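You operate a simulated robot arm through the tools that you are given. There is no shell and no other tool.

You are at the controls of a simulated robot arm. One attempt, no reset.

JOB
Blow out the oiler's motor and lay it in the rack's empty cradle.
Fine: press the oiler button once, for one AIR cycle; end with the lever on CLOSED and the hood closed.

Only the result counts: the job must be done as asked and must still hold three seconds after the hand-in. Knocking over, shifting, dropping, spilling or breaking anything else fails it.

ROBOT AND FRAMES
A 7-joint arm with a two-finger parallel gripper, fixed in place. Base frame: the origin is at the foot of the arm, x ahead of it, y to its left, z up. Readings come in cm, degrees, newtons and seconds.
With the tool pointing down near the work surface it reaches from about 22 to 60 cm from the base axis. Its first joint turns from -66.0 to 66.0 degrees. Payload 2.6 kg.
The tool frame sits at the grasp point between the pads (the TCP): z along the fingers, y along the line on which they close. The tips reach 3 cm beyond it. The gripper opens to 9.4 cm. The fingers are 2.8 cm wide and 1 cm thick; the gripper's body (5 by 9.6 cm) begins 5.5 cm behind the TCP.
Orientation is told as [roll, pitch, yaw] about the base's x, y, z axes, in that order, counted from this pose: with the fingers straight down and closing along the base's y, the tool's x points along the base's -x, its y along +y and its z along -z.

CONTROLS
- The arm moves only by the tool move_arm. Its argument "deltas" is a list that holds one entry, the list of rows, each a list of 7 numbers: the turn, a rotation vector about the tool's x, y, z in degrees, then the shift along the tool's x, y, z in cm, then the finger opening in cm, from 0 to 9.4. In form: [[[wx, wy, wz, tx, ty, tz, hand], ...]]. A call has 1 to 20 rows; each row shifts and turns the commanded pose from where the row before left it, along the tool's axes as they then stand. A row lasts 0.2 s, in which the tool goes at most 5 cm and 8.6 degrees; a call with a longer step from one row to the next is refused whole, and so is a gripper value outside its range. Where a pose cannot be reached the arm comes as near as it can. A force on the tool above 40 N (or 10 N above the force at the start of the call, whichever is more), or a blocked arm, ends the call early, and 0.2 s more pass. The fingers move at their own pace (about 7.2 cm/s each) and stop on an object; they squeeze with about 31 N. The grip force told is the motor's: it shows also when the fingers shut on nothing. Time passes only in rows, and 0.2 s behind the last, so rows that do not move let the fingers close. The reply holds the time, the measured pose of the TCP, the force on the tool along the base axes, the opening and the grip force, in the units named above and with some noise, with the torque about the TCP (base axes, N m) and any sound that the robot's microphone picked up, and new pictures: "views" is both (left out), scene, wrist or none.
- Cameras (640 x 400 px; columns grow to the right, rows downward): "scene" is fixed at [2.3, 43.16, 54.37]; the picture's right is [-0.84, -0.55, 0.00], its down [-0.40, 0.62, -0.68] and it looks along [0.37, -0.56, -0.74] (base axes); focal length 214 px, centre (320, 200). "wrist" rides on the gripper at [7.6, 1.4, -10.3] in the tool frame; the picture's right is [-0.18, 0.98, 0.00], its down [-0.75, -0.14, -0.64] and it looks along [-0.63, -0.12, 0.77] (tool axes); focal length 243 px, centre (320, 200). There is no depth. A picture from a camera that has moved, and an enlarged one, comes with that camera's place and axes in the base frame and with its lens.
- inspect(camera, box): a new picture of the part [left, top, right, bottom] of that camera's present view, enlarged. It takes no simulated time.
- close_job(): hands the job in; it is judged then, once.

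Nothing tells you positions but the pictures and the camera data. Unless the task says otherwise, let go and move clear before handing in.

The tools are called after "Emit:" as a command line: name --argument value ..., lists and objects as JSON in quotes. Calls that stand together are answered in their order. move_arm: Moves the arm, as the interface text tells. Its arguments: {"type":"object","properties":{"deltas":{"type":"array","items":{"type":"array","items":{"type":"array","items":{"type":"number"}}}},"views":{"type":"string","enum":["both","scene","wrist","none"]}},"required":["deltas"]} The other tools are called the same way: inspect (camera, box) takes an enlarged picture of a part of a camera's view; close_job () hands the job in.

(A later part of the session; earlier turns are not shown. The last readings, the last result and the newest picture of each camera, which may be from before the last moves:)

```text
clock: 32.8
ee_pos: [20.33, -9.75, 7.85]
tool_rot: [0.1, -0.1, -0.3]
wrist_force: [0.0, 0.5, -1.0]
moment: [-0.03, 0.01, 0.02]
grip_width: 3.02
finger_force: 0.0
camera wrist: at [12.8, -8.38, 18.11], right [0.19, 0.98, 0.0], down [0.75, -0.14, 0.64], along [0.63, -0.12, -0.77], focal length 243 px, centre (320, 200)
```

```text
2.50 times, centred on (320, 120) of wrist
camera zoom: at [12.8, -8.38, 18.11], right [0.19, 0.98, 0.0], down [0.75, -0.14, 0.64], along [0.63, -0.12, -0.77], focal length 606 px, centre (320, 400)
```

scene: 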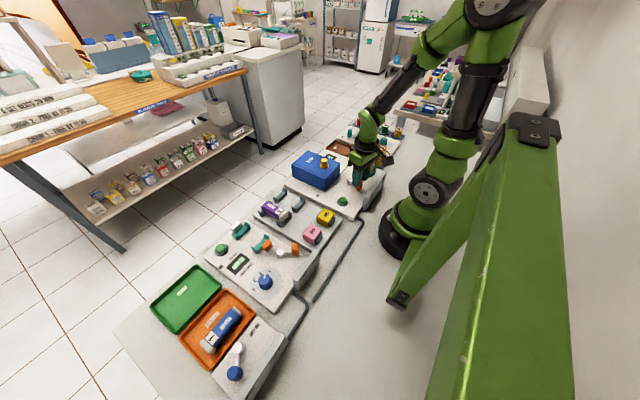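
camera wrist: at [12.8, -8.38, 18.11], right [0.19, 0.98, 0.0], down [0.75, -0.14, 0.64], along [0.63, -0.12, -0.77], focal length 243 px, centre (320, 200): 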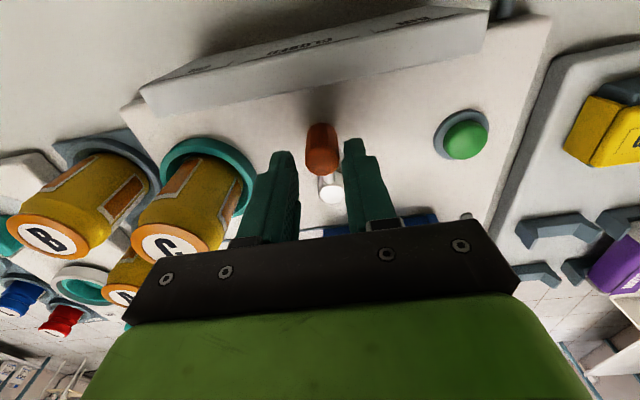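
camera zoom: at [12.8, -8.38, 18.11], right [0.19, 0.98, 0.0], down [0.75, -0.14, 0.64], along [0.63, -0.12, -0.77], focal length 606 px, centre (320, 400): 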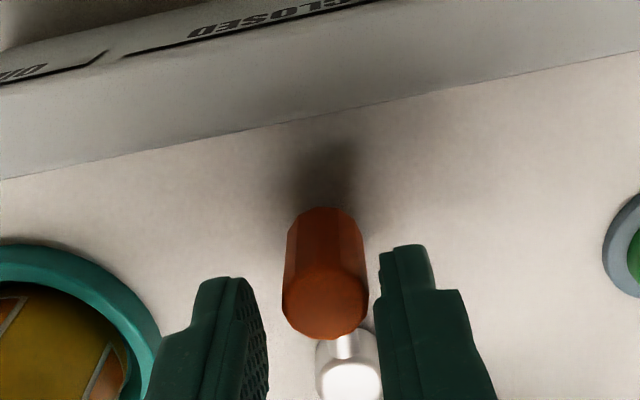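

The knob snapped free of the finger and points straight at CLOSED. I lift off and go above the hood knob at about (33.6, -6.5).

Emit:
move_arm --deltas '[[[0, 0, 0, 0, 0, -2.5, 3.4], [0, 0, 0, 0, 0, -4, 3.4], [0, 0, 0, 0, 0, -4, 4.2], [0, 0, 0, -3.3, 0.8, 0, 4.2], [0, 0, 0, -3.3, 0.8, 0, 4.2], [0, 0, 0, -3.3, 0.8, 0, 4.2], [0, 0, 0, -3.3, 0.8, 0, 4.2], [0, 0, 0, 0, 0, 0, 4.2]]]' --views "both"

Emit:
inspect --camera "scene" --box '[290, 130, 400, 215]'

Emit:
inspect --camera "wrist" --box '[200, 0, 440, 180]'

```text
clock: 34.6
ee_pos: [33.63, -6.7, 18.68]
tool_rot: [0.1, 0.0, -0.2]
wrist_force: [-0.6, -0.8, 0.4]
moment: [-0.03, 0.01, -0.03]
grip_width: 4.16
finger_force: 0.0
camera wrist: at [26.02, -5.29, 28.78], right [0.19, 0.98, 0.0], down [0.75, -0.14, 0.64], along [0.63, -0.12, -0.77], focal length 243 px, centre (320, 200)
```

scene: 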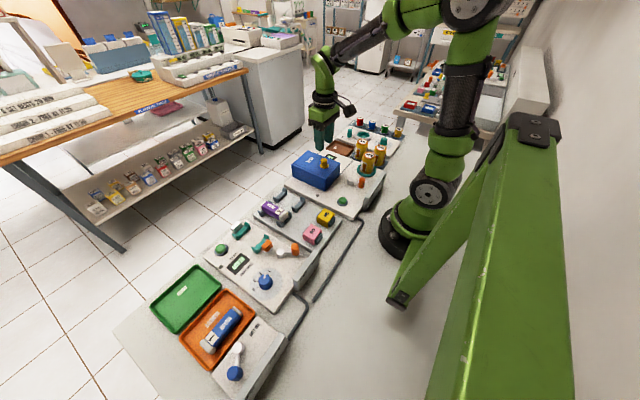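
wrist: 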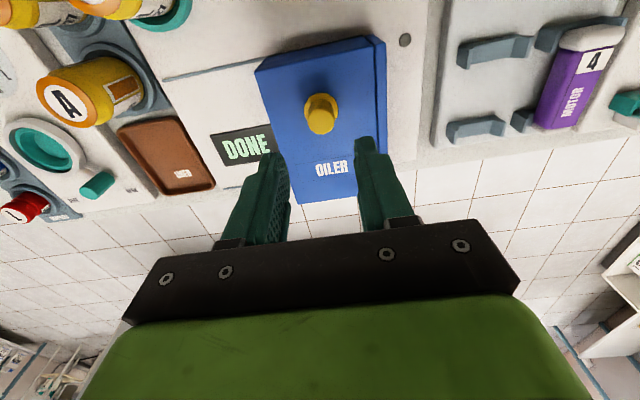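

```text
4.71 times, centred on (345, 172) of scene
camera zoom: at [2.31, 43.16, 54.37], right [-0.84, -0.55, 0.0], down [-0.4, 0.62, -0.68], along [0.37, -0.56, -0.74], focal length 1009 px, centre (202, 329)
```

zoom: 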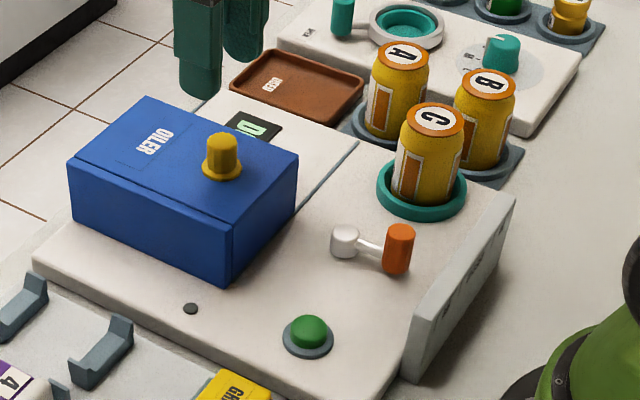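

```text
2.22 times, centred on (320, 90) of wrist
camera zoom: at [26.02, -5.29, 28.78], right [0.19, 0.98, 0.0], down [0.75, -0.14, 0.64], along [0.63, -0.12, -0.77], focal length 539 px, centre (320, 444)
```

zoom: 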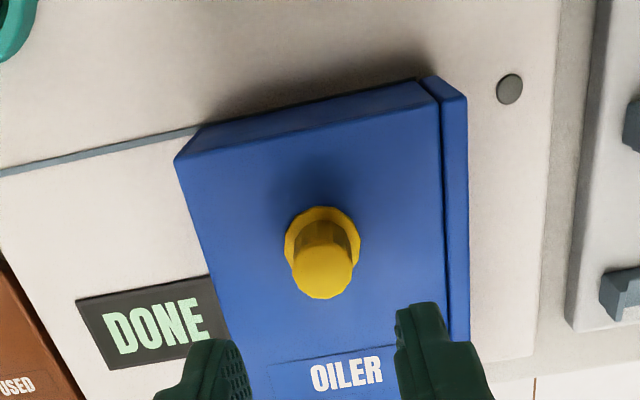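

The lever is back on CLOSED and the screen still reads DONE. I lower around the hood knob and pull the hood open toward -y.

Emit:
move_arm --deltas '[[[0, 0, 0, 0, 0.1, 3, 4.2], [0, 0, 0, 0, 0, 2.5, 4.2], [0, 0, 0, 0, 0, 1.1, 4.2], [0, 0, 0, 0, 0, 0.5, 3.4], [0, 0, 0, 0, 0, 0, 2.8], [0, 0, 0, 0, -0.5, 0, 2.8], [0, 0, 0, 0, -0.5, 0, 2.8], [0, 0, 0, 0, 0, 0, 2.8]]]' --views "both"

Emit:
inspect --camera "wrist" --box '[200, 20, 440, 200]'

```text
clock: 36.4
ee_pos: [33.56, -7.53, 11.34]
tool_rot: [0.0, 0.0, -0.2]
wrist_force: [0.4, 0.4, -0.7]
moment: [-0.02, 0.0, 0.04]
grip_width: 2.86
finger_force: 0.3
camera wrist: at [26.02, -6.21, 21.55], right [0.19, 0.98, 0.0], down [0.75, -0.14, 0.64], along [0.63, -0.12, -0.77], focal length 243 px, centre (320, 200)
```

scene: 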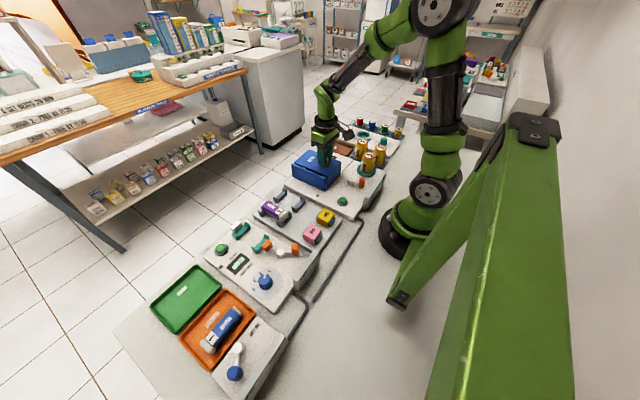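
wrist: 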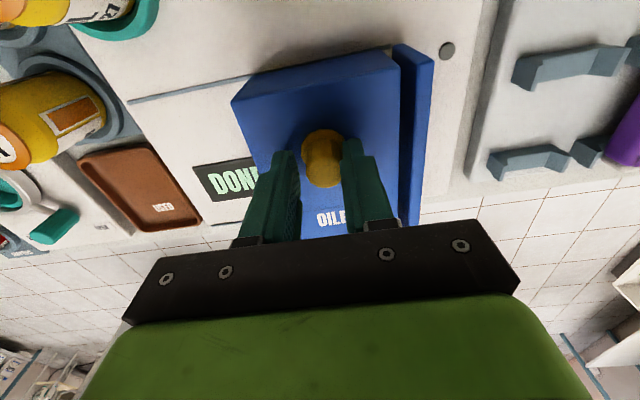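

```text
2.22 times, centred on (320, 110) of wrist
camera zoom: at [26.02, -6.21, 21.55], right [0.19, 0.98, 0.0], down [0.75, -0.14, 0.64], along [0.63, -0.12, -0.77], focal length 539 px, centre (320, 400)
```

zoom: 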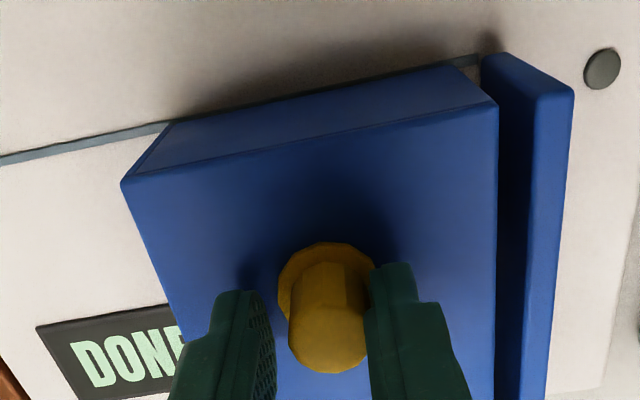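

The hood leaves the end plate smoothly. I pull on toward its original open position.

Emit:
move_arm --deltas '[[[0, 0, 0, 0, -0.8, 0, 2.8], [0, 0, 0, 0, -0.9, 0, 2.8], [0, 0, 0, 0, -0.9, 0, 2.8], [0, 0, 0, 0, -0.9, 0, 2.8], [0, 0, 0, 0, -0.9, 0, 2.8], [0, 0, 0, 0, -0.9, 0, 2.8], [0, 0, 0, 0, -0.9, 0, 2.8], [0, 0, 0, 0, -0.7, 0, 2.8], [0, 0, 0, 0, -0.4, 0, 2.8], [0, 0, 0, 0, 0, 0, 2.8]]]' --views "both"

Emit:
inspect --camera "wrist" --box '[200, 20, 520, 220]'

```text
clock: 38.6
ee_pos: [33.54, -14.67, 11.3]
tool_rot: [0.0, 0.1, -0.2]
wrist_force: [-0.1, 0.0, -0.3]
moment: [-0.04, -0.03, 0.0]
grip_width: 2.8
finger_force: 0.1
camera wrist: at [25.99, -13.39, 21.54], right [0.19, 0.98, 0.0], down [0.75, -0.14, 0.64], along [0.63, -0.12, -0.77], focal length 243 px, centre (320, 200)
```

scene: 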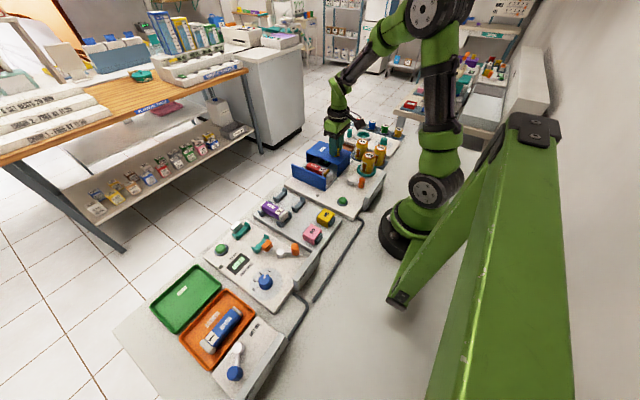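
wrist: 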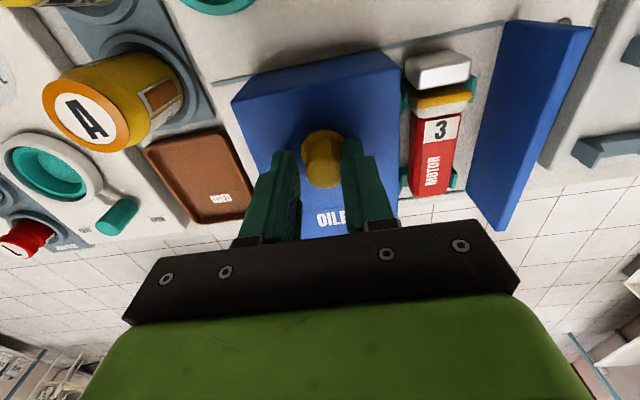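

```text
2.00 times, centred on (360, 120) of wrist
camera zoom: at [25.99, -13.39, 21.54], right [0.19, 0.98, 0.0], down [0.75, -0.14, 0.64], along [0.63, -0.12, -0.77], focal length 485 px, centre (240, 360)
```

zoom: 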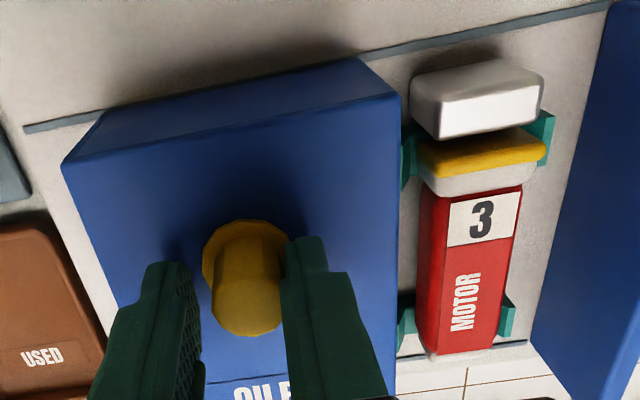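

The wet orange ring on the motor is gone after the air cycle. The hood needs about 1 cm more to reach its full opening.

Emit:
move_arm --deltas '[[[0, 0, 0, 0, -0.4, 0, 2.8], [0, 0, 0, 0, -0.3, 0, 2.8], [0, 0, 0, 0, -0.2, 0, 2.8], [0, 0, 0, 0, -0.2, 0, 2.8], [0, 0, 0, 0, 0, 0, 2.8]]]' --views "wrist"

Emit:
inspect --camera "wrist" --box '[200, 20, 520, 220]'

```text
clock: 39.8
ee_pos: [33.63, -16.0, 11.36]
tool_rot: [0.0, -0.1, -0.2]
wrist_force: [-0.8, 0.2, -0.8]
moment: [-0.01, -0.02, 0.0]
grip_width: 2.83
finger_force: 0.4
camera wrist: at [25.96, -14.53, 21.54], right [0.19, 0.98, 0.0], down [0.75, -0.14, 0.64], along [0.63, -0.12, -0.77], focal length 243 px, centre (320, 200)
```

wrist: 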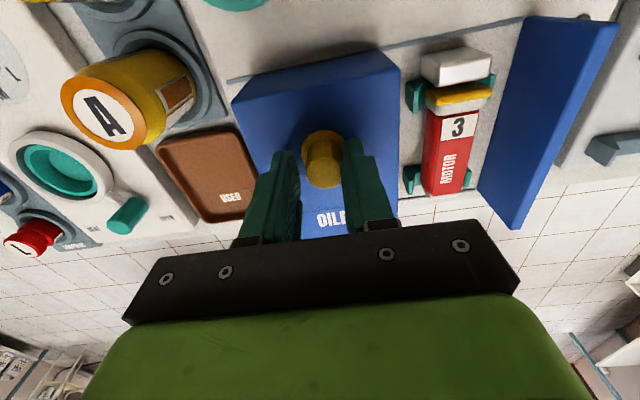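

```text
2.00 times, centred on (360, 120) of wrist
camera zoom: at [25.96, -14.53, 21.54], right [0.19, 0.98, 0.0], down [0.75, -0.14, 0.64], along [0.63, -0.12, -0.77], focal length 485 px, centre (240, 360)
```

zoom: 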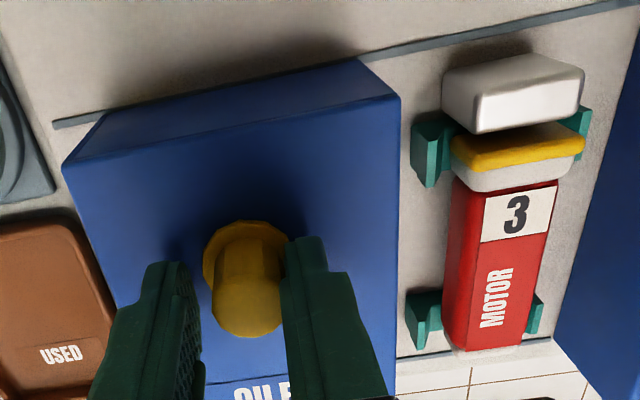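

The hood is back at its open position. I lift off and move above motor 3 to measure it for the grasp.

Emit:
move_arm --deltas '[[[0, 0, 0, 0, -0.1, -2.5, 3.4], [0, 0, 0, 0, 0, -3.5, 4.0], [0, 0, 0, 0, 0, -2.0, 4.0], [0, 0, 0, -1.0, 3.1, 0, 4.0], [0, 0, 0, -1.0, 3.1, 0, 4.0], [0, 0, 0, -1.0, 3.1, 0, 4.0], [0, 0, 0, 0, 0, 0, 4.0]]]' --views "both"

Emit:
inspect --camera "wrist" --box '[220, 20, 420, 170]'

Emit:
inspect --camera "scene" --box '[290, 140, 350, 195]'

Emit:
inspect --camera "wrist" --box '[420, 0, 640, 150]'

```text
clock: 41.4
ee_pos: [36.57, -6.51, 19.34]
tool_rot: [0.0, 0.0, -0.2]
wrist_force: [-0.1, -0.8, -0.4]
moment: [0.02, 0.01, -0.03]
grip_width: 4.0
finger_force: 0.0
camera wrist: at [29.06, -5.3, 29.63], right [0.19, 0.98, 0.0], down [0.75, -0.14, 0.64], along [0.63, -0.12, -0.77], focal length 243 px, centre (320, 200)
```

scene: 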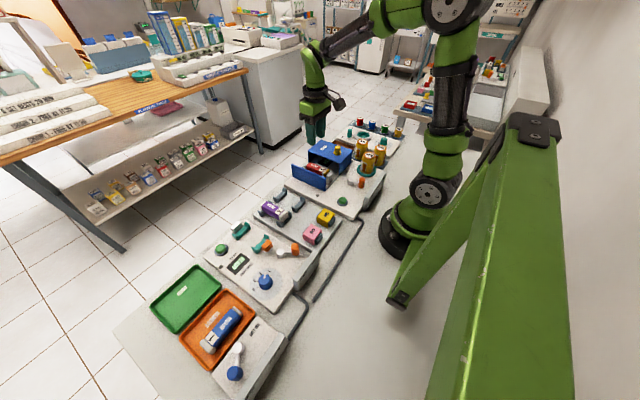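
wrist: 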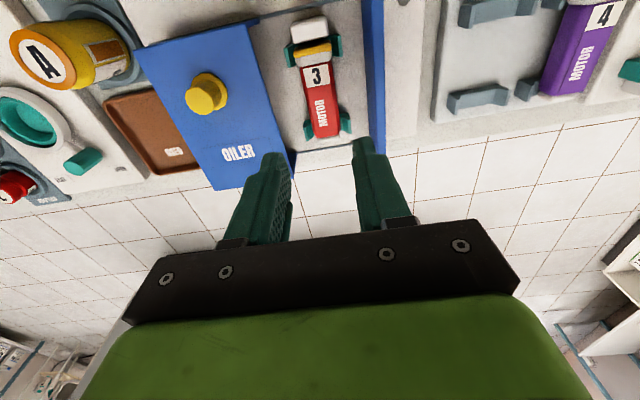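

```text
2.67 times, centred on (320, 95) of wrist
camera zoom: at [29.06, -5.3, 29.63], right [0.19, 0.98, 0.0], down [0.75, -0.14, 0.64], along [0.63, -0.12, -0.77], focal length 647 px, centre (320, 480)
```

zoom: 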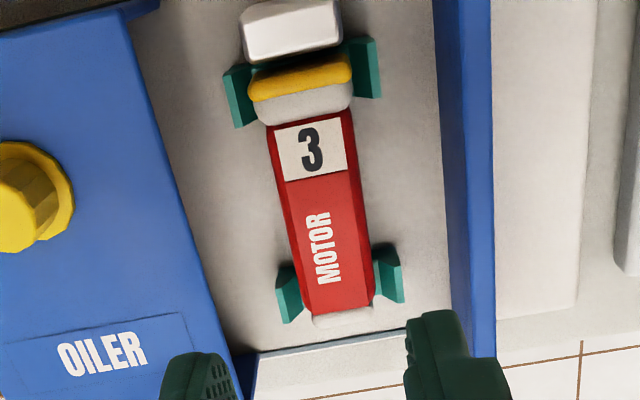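

```text
7.27 times, centred on (320, 168) of scene
camera zoom: at [2.3, 43.16, 54.37], right [-0.84, -0.55, 0.0], down [-0.4, 0.62, -0.68], along [0.37, -0.56, -0.74], focal length 1560 px, centre (320, 436)
```

zoom: 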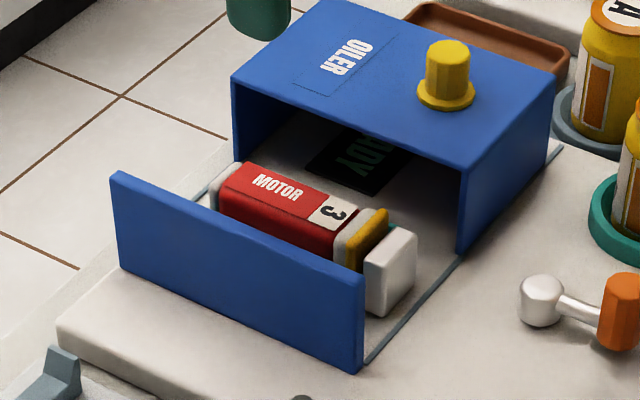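

```text
2.67 times, centred on (530, 75) of wrist
camera zoom: at [29.06, -5.3, 29.63], right [0.19, 0.98, 0.0], down [0.75, -0.14, 0.64], along [0.63, -0.12, -0.77], focal length 647 px, centre (-240, 533)
```

zoom: 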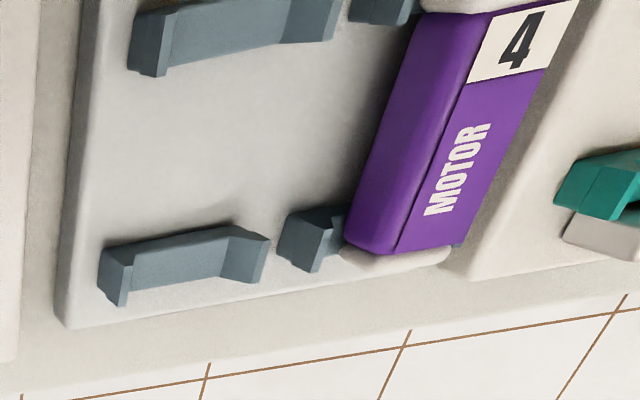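

The motor lies along x at y≈-6.55, top z≈5.3, body about 2.85 cm wide. I want a closer look at the yellow band and the white block by its near end before lifting it.

Emit:
inspect --camera "wrist" --box '[280, 10, 350, 70]'

Emit:
inspect --camera "scene" --box '[312, 155, 342, 180]'

Emit:
inspect --camera "wrist" --box '[290, 80, 360, 150]'

Emit:
inspect --camera "scene" --box '[250, 180, 330, 250]'

```text
6.67 times, centred on (315, 40) of wrist
camera zoom: at [29.06, -5.3, 29.63], right [0.19, 0.98, 0.0], down [0.75, -0.14, 0.64], along [0.63, -0.12, -0.77], focal length 1618 px, centre (353, 1267)
```

zoom: 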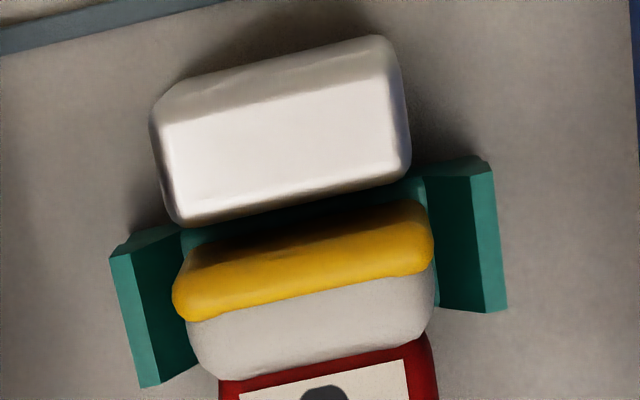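

```text
16.00 times, centred on (327, 168) of scene
camera zoom: at [2.3, 43.16, 54.37], right [-0.84, -0.55, 0.0], down [-0.4, 0.62, -0.68], along [0.37, -0.56, -0.74], focal length 3432 px, centre (208, 720)
```

zoom: 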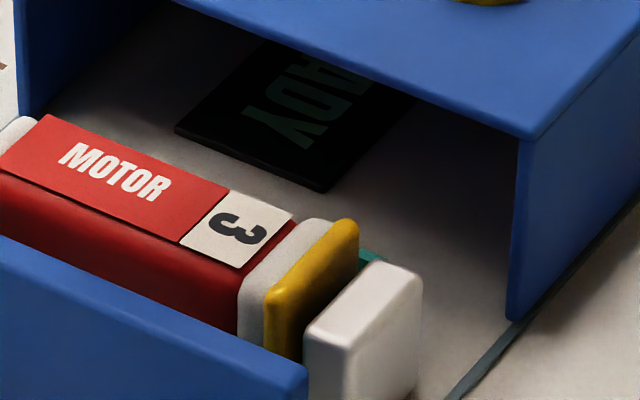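

```text
5.71 times, centred on (325, 115) of wrist
camera zoom: at [29.06, -5.3, 29.63], right [0.19, 0.98, 0.0], down [0.75, -0.14, 0.64], along [0.63, -0.12, -0.77], focal length 1386 px, centre (291, 686)
```

zoom: 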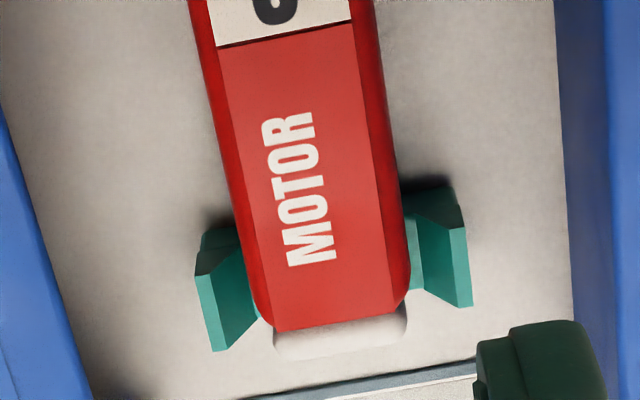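

```text
5.71 times, centred on (290, 215) of scene
camera zoom: at [2.3, 43.16, 54.37], right [-0.84, -0.55, 0.0], down [-0.4, 0.62, -0.68], along [0.37, -0.56, -0.74], focal length 1226 px, centre (491, 114)
```

zoom: 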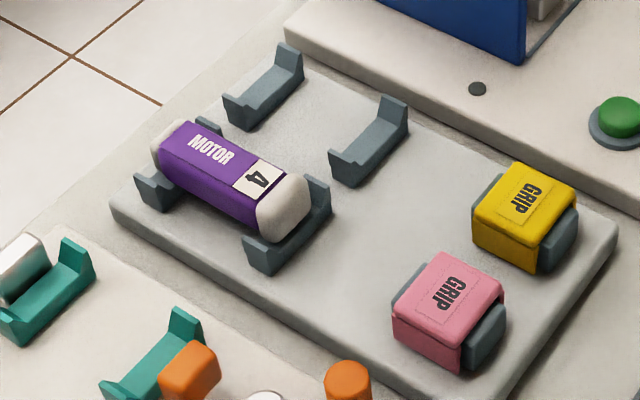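

The yellow band sits on the motor's own cap, with a gap to the fixed white block, so a straight lift is free. I lower around the motor between the two teal cradles.

Emit:
move_arm --deltas '[[[0, 0, 0, -0.2, 0, 3.5, 4.0], [0, 0, 0, 0, 0, 3.5, 4.0], [0, 0, 0, 0, 0, 2.5, 4.0], [0, 0, 0, 0, 0, 1.0, 4.0], [0, 0, 0, 0, 0, 0, 4.0]]]' --views "both"

Emit:
inspect --camera "wrist" --box '[220, 20, 420, 190]'

Emit:
inspect --camera "scene" --box '[290, 130, 350, 195]'

```text
clock: 42.6
ee_pos: [36.82, -6.68, 8.85]
tool_rot: [-0.1, 0.0, -0.2]
wrist_force: [0.3, -0.2, -0.3]
moment: [0.0, 0.0, -0.01]
grip_width: 4.02
finger_force: 0.0
camera wrist: at [29.31, -5.36, 19.06], right [0.19, 0.98, 0.0], down [0.75, -0.14, 0.64], along [0.63, -0.12, -0.77], focal length 243 px, centre (320, 200)
```

scene: 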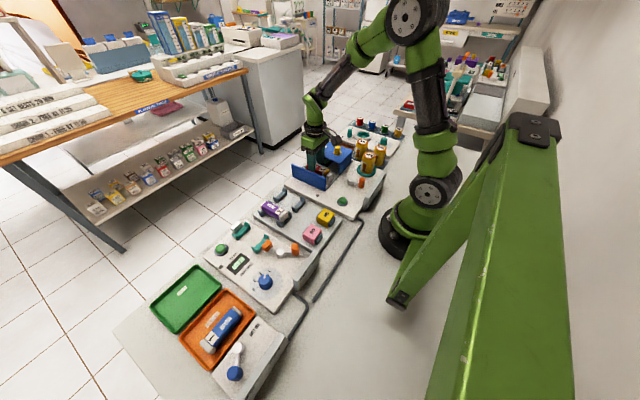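
wrist: 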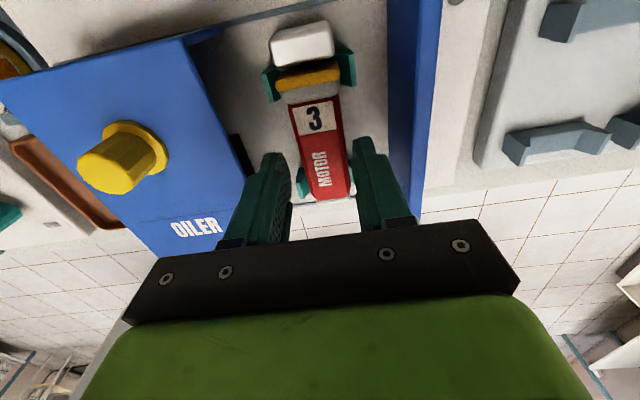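

```text
2.35 times, centred on (320, 105) of wrist
camera zoom: at [29.31, -5.36, 19.06], right [0.19, 0.98, 0.0], down [0.75, -0.14, 0.64], along [0.63, -0.12, -0.77], focal length 571 px, centre (320, 424)
```

zoom: 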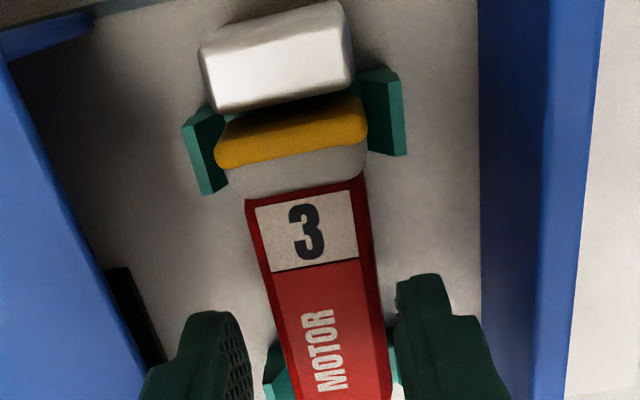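

```text
6.15 times, centred on (320, 162) of scene
camera zoom: at [2.3, 43.16, 54.37], right [-0.84, -0.55, 0.0], down [-0.4, 0.62, -0.68], along [0.37, -0.56, -0.74], focal length 1320 px, centre (320, 431)
```

zoom: 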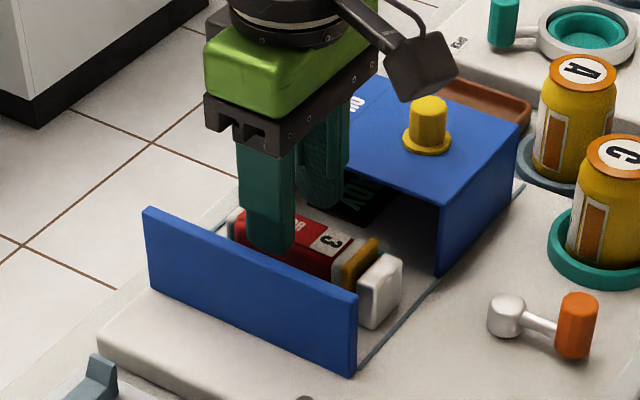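

The fingers straddle the motor body clear of hood, end plate and cradles. I descend the last 3.4 cm slowly.

Emit:
move_arm --deltas '[[[0, 0, 0, 0, 0.1, 1.4, 4.0], [0, 0, 0, 0, 0, 1.0, 4.0], [0, 0, 0, 0, 0, 0.6, 4.0], [0, 0, 0, 0, 0, 0.4, 4.0], [0, 0, 0, 0, 0, 0, 4.0]]]' --views "wrist"

Emit:
inspect --camera "scene" --box '[290, 130, 350, 195]'

```text
clock: 43.8
ee_pos: [36.79, -6.51, 5.37]
tool_rot: [0.0, 0.1, -0.2]
wrist_force: [0.3, -1.0, -0.8]
moment: [0.0, 0.01, 0.0]
grip_width: 4.0
finger_force: 0.1
camera wrist: at [29.2, -5.23, 15.67], right [0.19, 0.98, 0.0], down [0.75, -0.14, 0.64], along [0.63, -0.12, -0.77], focal length 243 px, centre (320, 200)
```

wrist: 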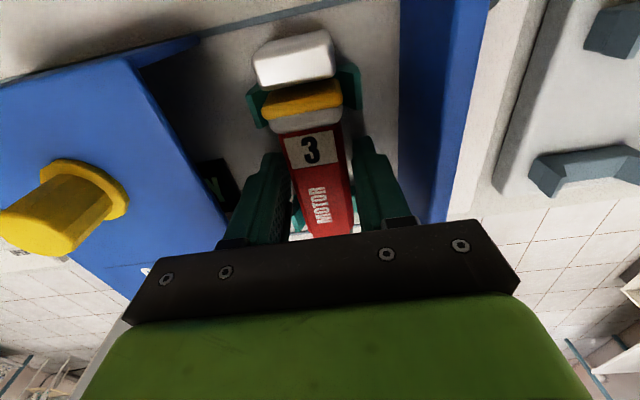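

```text
6.15 times, centred on (320, 162) of scene
camera zoom: at [2.3, 43.16, 54.37], right [-0.84, -0.55, 0.0], down [-0.4, 0.62, -0.68], along [0.37, -0.56, -0.74], focal length 1320 px, centre (320, 431)
```

zoom: 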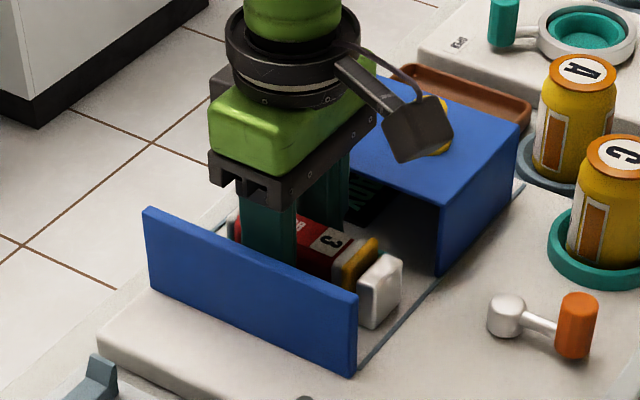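

No contact yet and the motor is between the pads. I close the fingers on it.

Emit:
move_arm --deltas '[[[0, 0, 0, 0, 0, 0, 3.4], [0, 0, 0, 0, 0, 0, 3.0], [0, 0, 0, 0, 0, 0, 2.6], [0, 0, 0, 0, 0, 0, 2.0], [0, 0, 0, 0, 0, 0, 2.0]]]' --views "wrist"

```text
clock: 45.0
ee_pos: [36.75, -6.55, 5.51]
tool_rot: [0.0, 0.0, -0.3]
wrist_force: [0.0, 0.1, -0.5]
moment: [-0.01, 0.02, -0.03]
grip_width: 3.37
finger_force: 30.5
camera wrist: at [29.21, -5.24, 15.68], right [0.19, 0.98, 0.0], down [0.75, -0.14, 0.64], along [0.63, -0.12, -0.77], focal length 243 px, centre (320, 200)
```

wrist: 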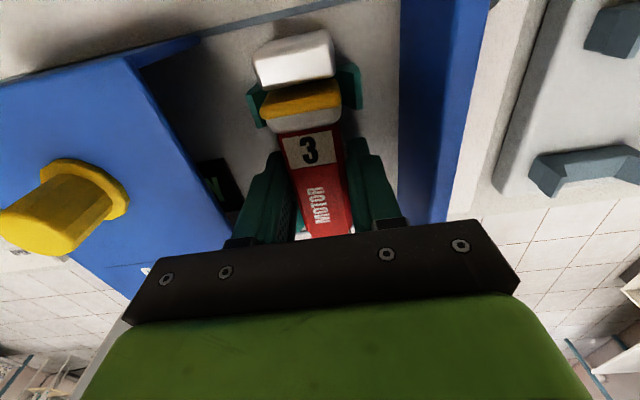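

The motor is gripped at 3.4 cm with no side load. I lift straight up gently.

Emit:
move_arm --deltas '[[[0, 0, 0, 0, 0, -0.4, 2.0], [0, 0, 0, 0, 0, -0.6, 2.0], [0, 0, 0, 0, 0, -1.0, 2.0], [0, 0, 0, 0, 0, 0, 2.0]]]' --views "both"

Emit:
inspect --camera "wrist" --box '[220, 20, 420, 190]'

Emit:
inspect --camera "scene" --box '[290, 130, 350, 195]'

```text
clock: 46.0
ee_pos: [36.81, -6.65, 7.36]
tool_rot: [0.0, 0.1, -0.2]
wrist_force: [0.5, -0.2, -0.9]
moment: [0.0, 0.01, -0.02]
grip_width: 3.39
finger_force: 30.8
camera wrist: at [29.19, -5.27, 17.66], right [0.19, 0.98, 0.0], down [0.75, -0.14, 0.64], along [0.63, -0.12, -0.77], focal length 243 px, centre (320, 200)
```

scene: 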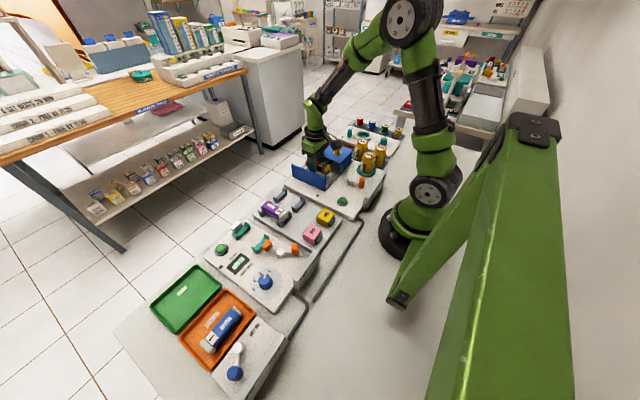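
wrist: 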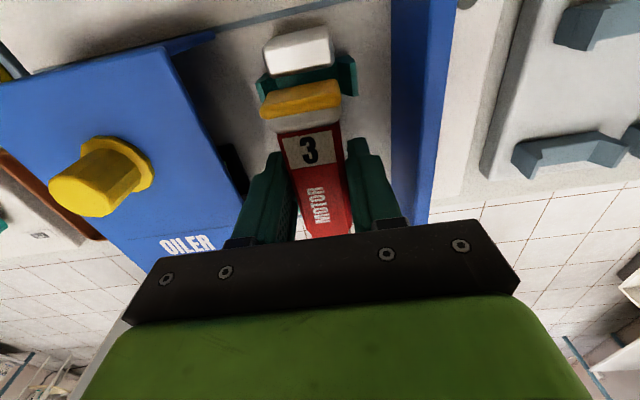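

```text
2.35 times, centred on (320, 105) of wrist
camera zoom: at [29.19, -5.27, 17.66], right [0.19, 0.98, 0.0], down [0.75, -0.14, 0.64], along [0.63, -0.12, -0.77], focal length 571 px, centre (320, 424)
```

zoom: 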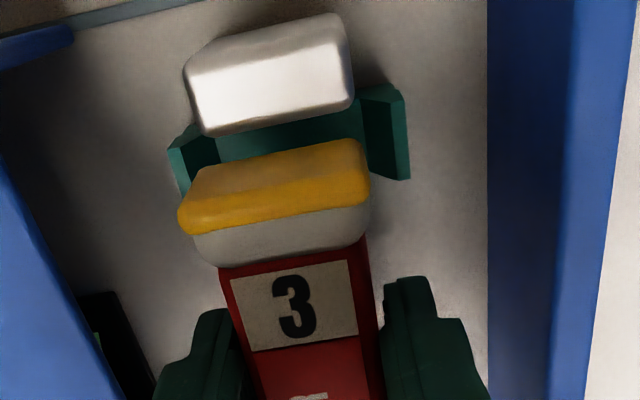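

```text
6.15 times, centred on (320, 162) of scene
camera zoom: at [2.3, 43.16, 54.37], right [-0.84, -0.55, 0.0], down [-0.4, 0.62, -0.68], along [0.37, -0.56, -0.74], focal length 1320 px, centre (320, 431)
```

zoom: 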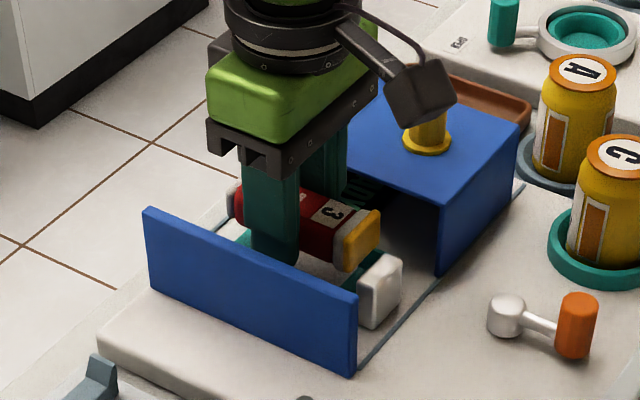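

The motor came free cleanly with its yellow end band. I raise it well above the end plate and carry it over the rack's empty cradle.

Emit:
move_arm --deltas '[[[0, 0, 0, 0, 0, -2.0, 2.0], [0, 0, 0, 0, 0, -3.0, 2.0], [0, 0, 0, 0, 0, -3.0, 2.0], [0, 0, 0, 0, 0, -1.5, 2.0], [0, 0, 0, 0, 2.0, 0, 2.0], [0, 0, 0, 0, 3.2, 0, 2.0], [0, 0, 0, 0, 3.2, 0, 2.0], [0, 0, 0, 0, 3.2, 0, 2.0], [0, 0, 0, 0, 3.0, 0, 2.0], [0, 0, 0, 0, 1.65, 0, 2.0], [0, 0, 0, 0, 0, 0, 2.0]]]' --views "both"

Emit:
inspect --camera "wrist" --box '[220, 0, 480, 200]'

Emit:
inspect --camera "scene" --box '[240, 140, 350, 230]'

```text
clock: 48.4
ee_pos: [36.8, 9.74, 16.94]
tool_rot: [0.0, 0.0, -0.2]
wrist_force: [0.1, 0.6, -0.8]
moment: [-0.01, -0.02, 0.01]
grip_width: 3.38
finger_force: 30.9
camera wrist: at [29.23, 11.12, 27.12], right [0.19, 0.98, 0.0], down [0.75, -0.14, 0.64], along [0.63, -0.12, -0.77], focal length 243 px, centre (320, 200)
```

scene: 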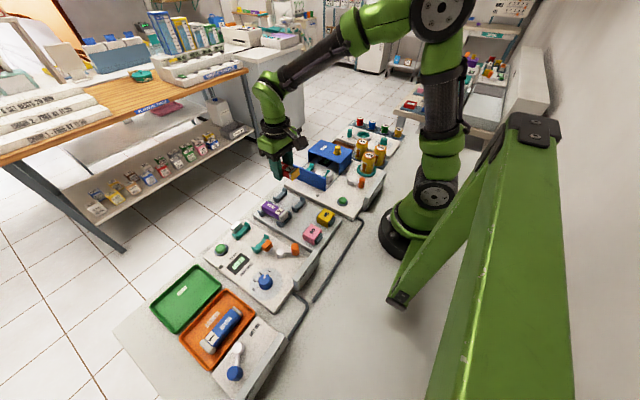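
wrist: 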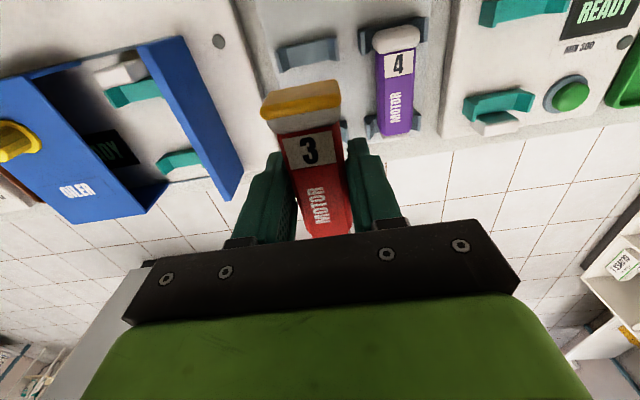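

```text
2.00 times, centred on (350, 100) of wrist
camera zoom: at [29.23, 11.12, 27.12], right [0.19, 0.98, 0.0], down [0.75, -0.14, 0.64], along [0.63, -0.12, -0.77], focal length 485 px, centre (260, 400)
```

zoom: 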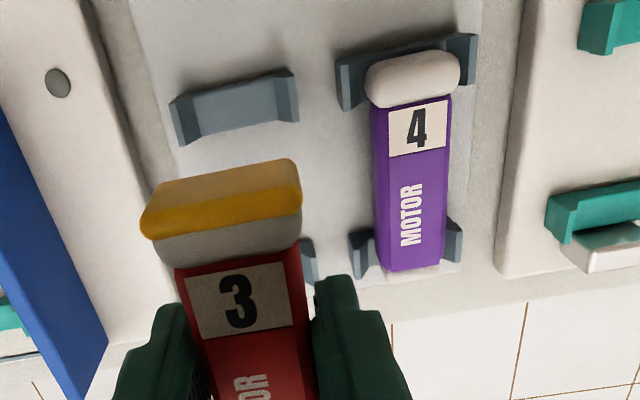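

```text
4.44 times, centred on (295, 185) of scene
camera zoom: at [2.3, 43.16, 54.37], right [-0.84, -0.55, 0.0], down [-0.4, 0.62, -0.68], along [0.37, -0.56, -0.74], focal length 953 px, centre (431, 267)
```

zoom: 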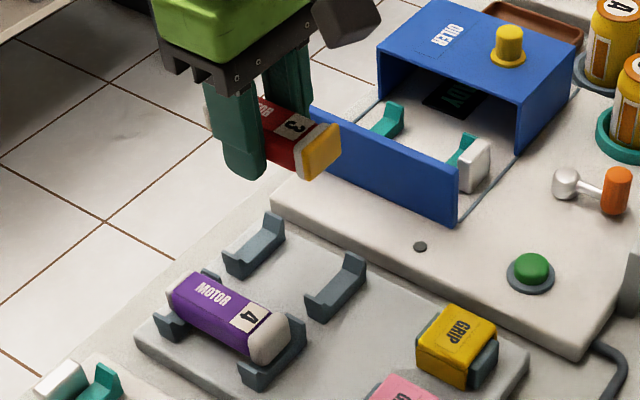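

The motor hangs over the rack. I zoom in on the empty cradle to fix its exact y before lowering.

Emit:
inspect --camera "wrist" --box '[260, 20, 360, 90]'

Emit:
inspect --camera "wrist" --box '[330, 10, 460, 150]'

Emit:
inspect --camera "scene" --box '[255, 180, 330, 235]'

```text
5.71 times, centred on (310, 55) of wrist
camera zoom: at [29.23, 11.12, 27.12], right [0.19, 0.98, 0.0], down [0.75, -0.14, 0.64], along [0.63, -0.12, -0.77], focal length 1386 px, centre (377, 1029)
```

zoom: 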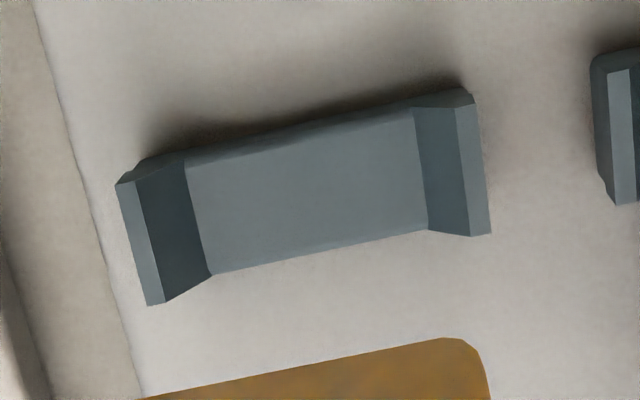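

```text
2.86 times, centred on (395, 80) of wrist
camera zoom: at [29.23, 11.12, 27.12], right [0.19, 0.98, 0.0], down [0.75, -0.14, 0.64], along [0.63, -0.12, -0.77], focal length 693 px, centre (106, 543)
```

zoom: 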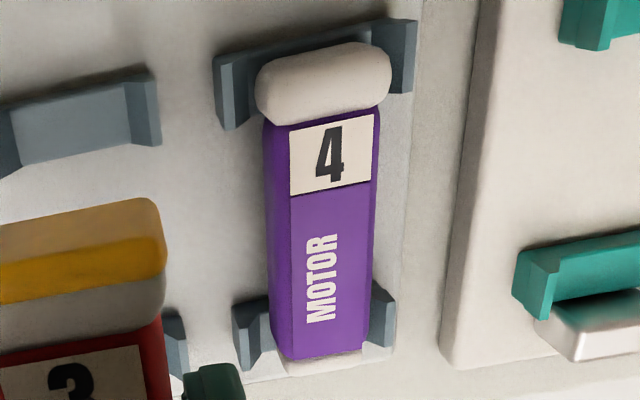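

```text
7.27 times, centred on (292, 208) of scene
camera zoom: at [2.3, 43.16, 54.37], right [-0.84, -0.55, 0.0], down [-0.4, 0.62, -0.68], along [0.37, -0.56, -0.74], focal length 1560 px, centre (520, 146)
```

zoom: 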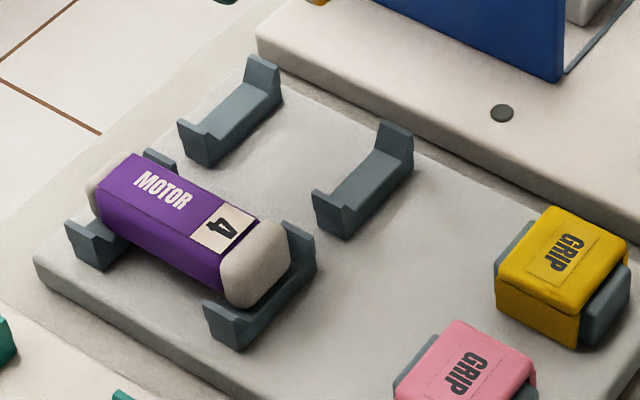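

The cradle centre is at y≈9.43, so I shift 0.3 cm toward -y; its x spacing matches the oiler's cradles. I lower to a few cm above it.

Emit:
move_arm --deltas '[[[0, 0, 0, 0, -0.3, 1.0, 2.0], [0, 0, 0, 0, 0, 2.5, 2.0], [0, 0, 0, 0, 0, 2.5, 2.0], [0, 0, 0, 0, 0, 1.8, 2.0], [0, 0, 0, 0, 0, 0.8, 2.0], [0, 0, 0, 0, 0, 0, 2.0]]]' --views "both"

Emit:
inspect --camera "wrist" --box '[220, 10, 420, 170]'

Emit:
inspect --camera "scene" --box '[250, 160, 330, 225]'

```text
clock: 49.8
ee_pos: [36.84, 9.46, 8.38]
tool_rot: [0.0, 0.0, -0.3]
wrist_force: [-0.3, 0.0, -0.6]
moment: [-0.02, 0.0, -0.01]
grip_width: 3.37
finger_force: 31.3
camera wrist: at [29.25, 10.74, 18.55], right [0.19, 0.98, 0.0], down [0.75, -0.14, 0.64], along [0.63, -0.12, -0.77], focal length 243 px, centre (320, 200)
```

scene: 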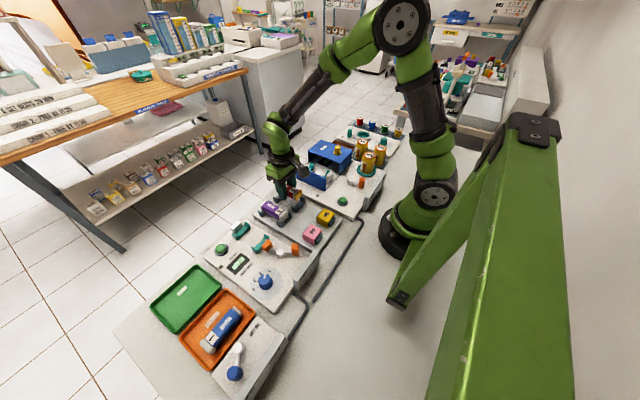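
wrist: 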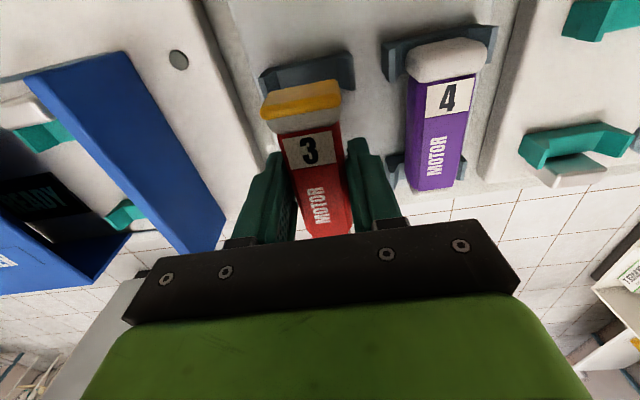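

```text
2.50 times, centred on (320, 90) of wrist
camera zoom: at [29.25, 10.74, 18.55], right [0.19, 0.98, 0.0], down [0.75, -0.14, 0.64], along [0.63, -0.12, -0.77], focal length 606 px, centre (320, 475)
```

zoom: 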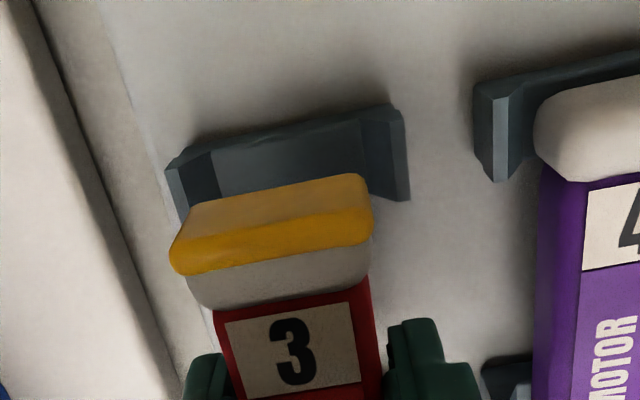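

```text
6.15 times, centred on (290, 192) of scene
camera zoom: at [2.31, 43.16, 54.37], right [-0.84, -0.55, 0.0], down [-0.4, 0.62, -0.68], along [0.37, -0.56, -0.74], focal length 1320 px, centre (505, 246)
```

zoom: 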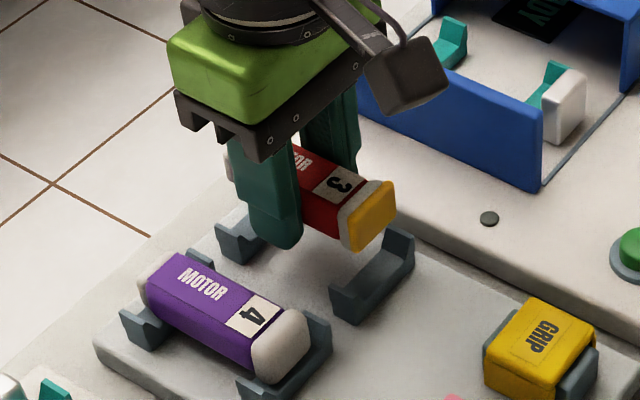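

The motor is about 3 cm above its seat. I zoom in to check its sideways alignment with the cradle arms.

Emit:
inspect --camera "wrist" --box '[255, 40, 365, 115]'

Emit:
inspect --camera "scene" --box '[275, 175, 325, 215]'

```text
5.33 times, centred on (310, 78) of wrist
camera zoom: at [29.25, 10.74, 18.55], right [0.19, 0.98, 0.0], down [0.75, -0.14, 0.64], along [0.63, -0.12, -0.77], focal length 1294 px, centre (373, 853)
```

zoom: 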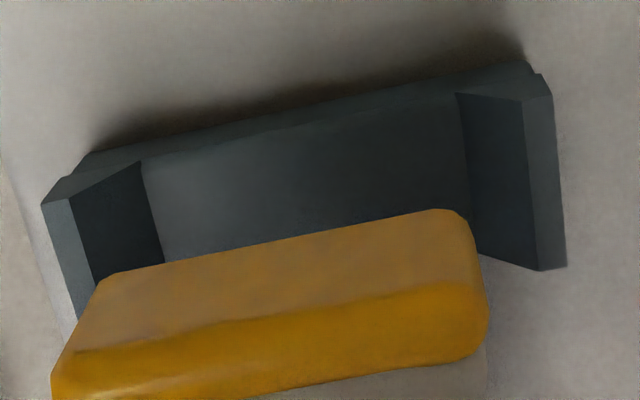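

```text
10.00 times, centred on (300, 195) of scene
camera zoom: at [2.31, 43.16, 54.37], right [-0.84, -0.55, 0.0], down [-0.4, 0.62, -0.68], along [0.37, -0.56, -0.74], focal length 2145 px, centre (520, 250)
```

zoom: 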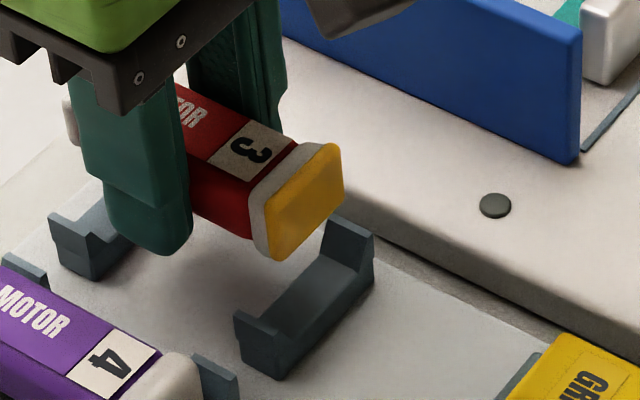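

The motor's near end is about 0.13 cm too far to -y relative to the cradle channel. I correct that and lower in small steps.

Emit:
move_arm --deltas '[[[0, 0, 0, 0, 0.13, 0.5, 2.0], [0, 0, 0, 0, 0, 0.6, 2.0], [0, 0, 0, 0, 0, 0.5, 2.0], [0, 0, 0, 0, 0, 0, 2.0]]]' --views "wrist"

Emit:
inspect --camera "wrist" --box '[255, 50, 365, 125]'

Emit:
inspect --camera "scene" --box '[260, 175, 325, 220]'

```text
clock: 50.8
ee_pos: [36.66, 9.47, 6.7]
tool_rot: [0.0, 0.0, -0.2]
wrist_force: [-0.3, 0.3, 0.2]
moment: [0.01, 0.04, 0.0]
grip_width: 3.37
finger_force: 30.6
camera wrist: at [29.15, 10.86, 16.93], right [0.19, 0.98, 0.0], down [0.75, -0.14, 0.64], along [0.63, -0.12, -0.77], focal length 243 px, centre (320, 200)
```

wrist: 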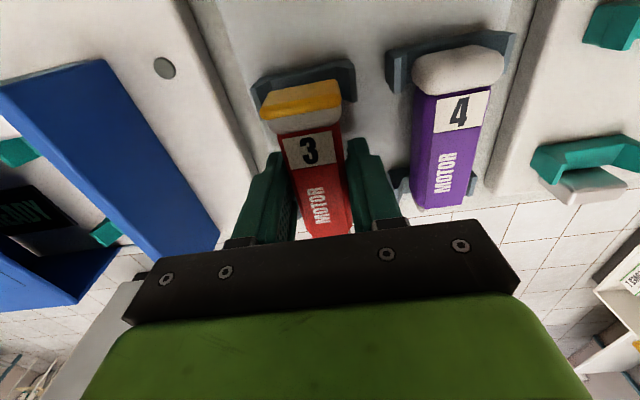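

```text
5.33 times, centred on (310, 88) of wrist
camera zoom: at [29.15, 10.86, 16.93], right [0.19, 0.98, 0.0], down [0.75, -0.14, 0.64], along [0.63, -0.12, -0.77], focal length 1294 px, centre (373, 800)
```

zoom: 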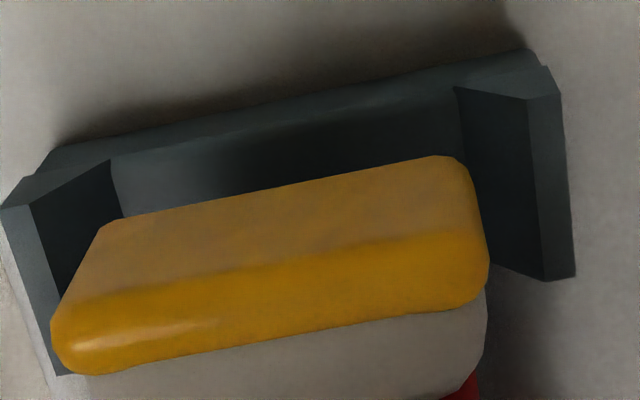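

```text
8.89 times, centred on (292, 198) of scene
camera zoom: at [2.31, 43.16, 54.37], right [-0.84, -0.55, 0.0], down [-0.4, 0.62, -0.68], along [0.37, -0.56, -0.74], focal length 1906 px, centre (564, 222)
```

zoom: 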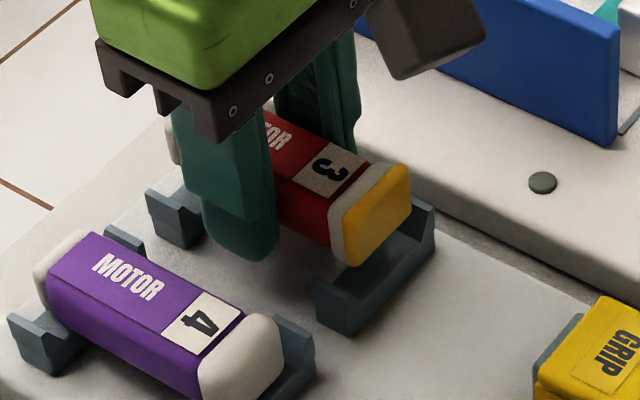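

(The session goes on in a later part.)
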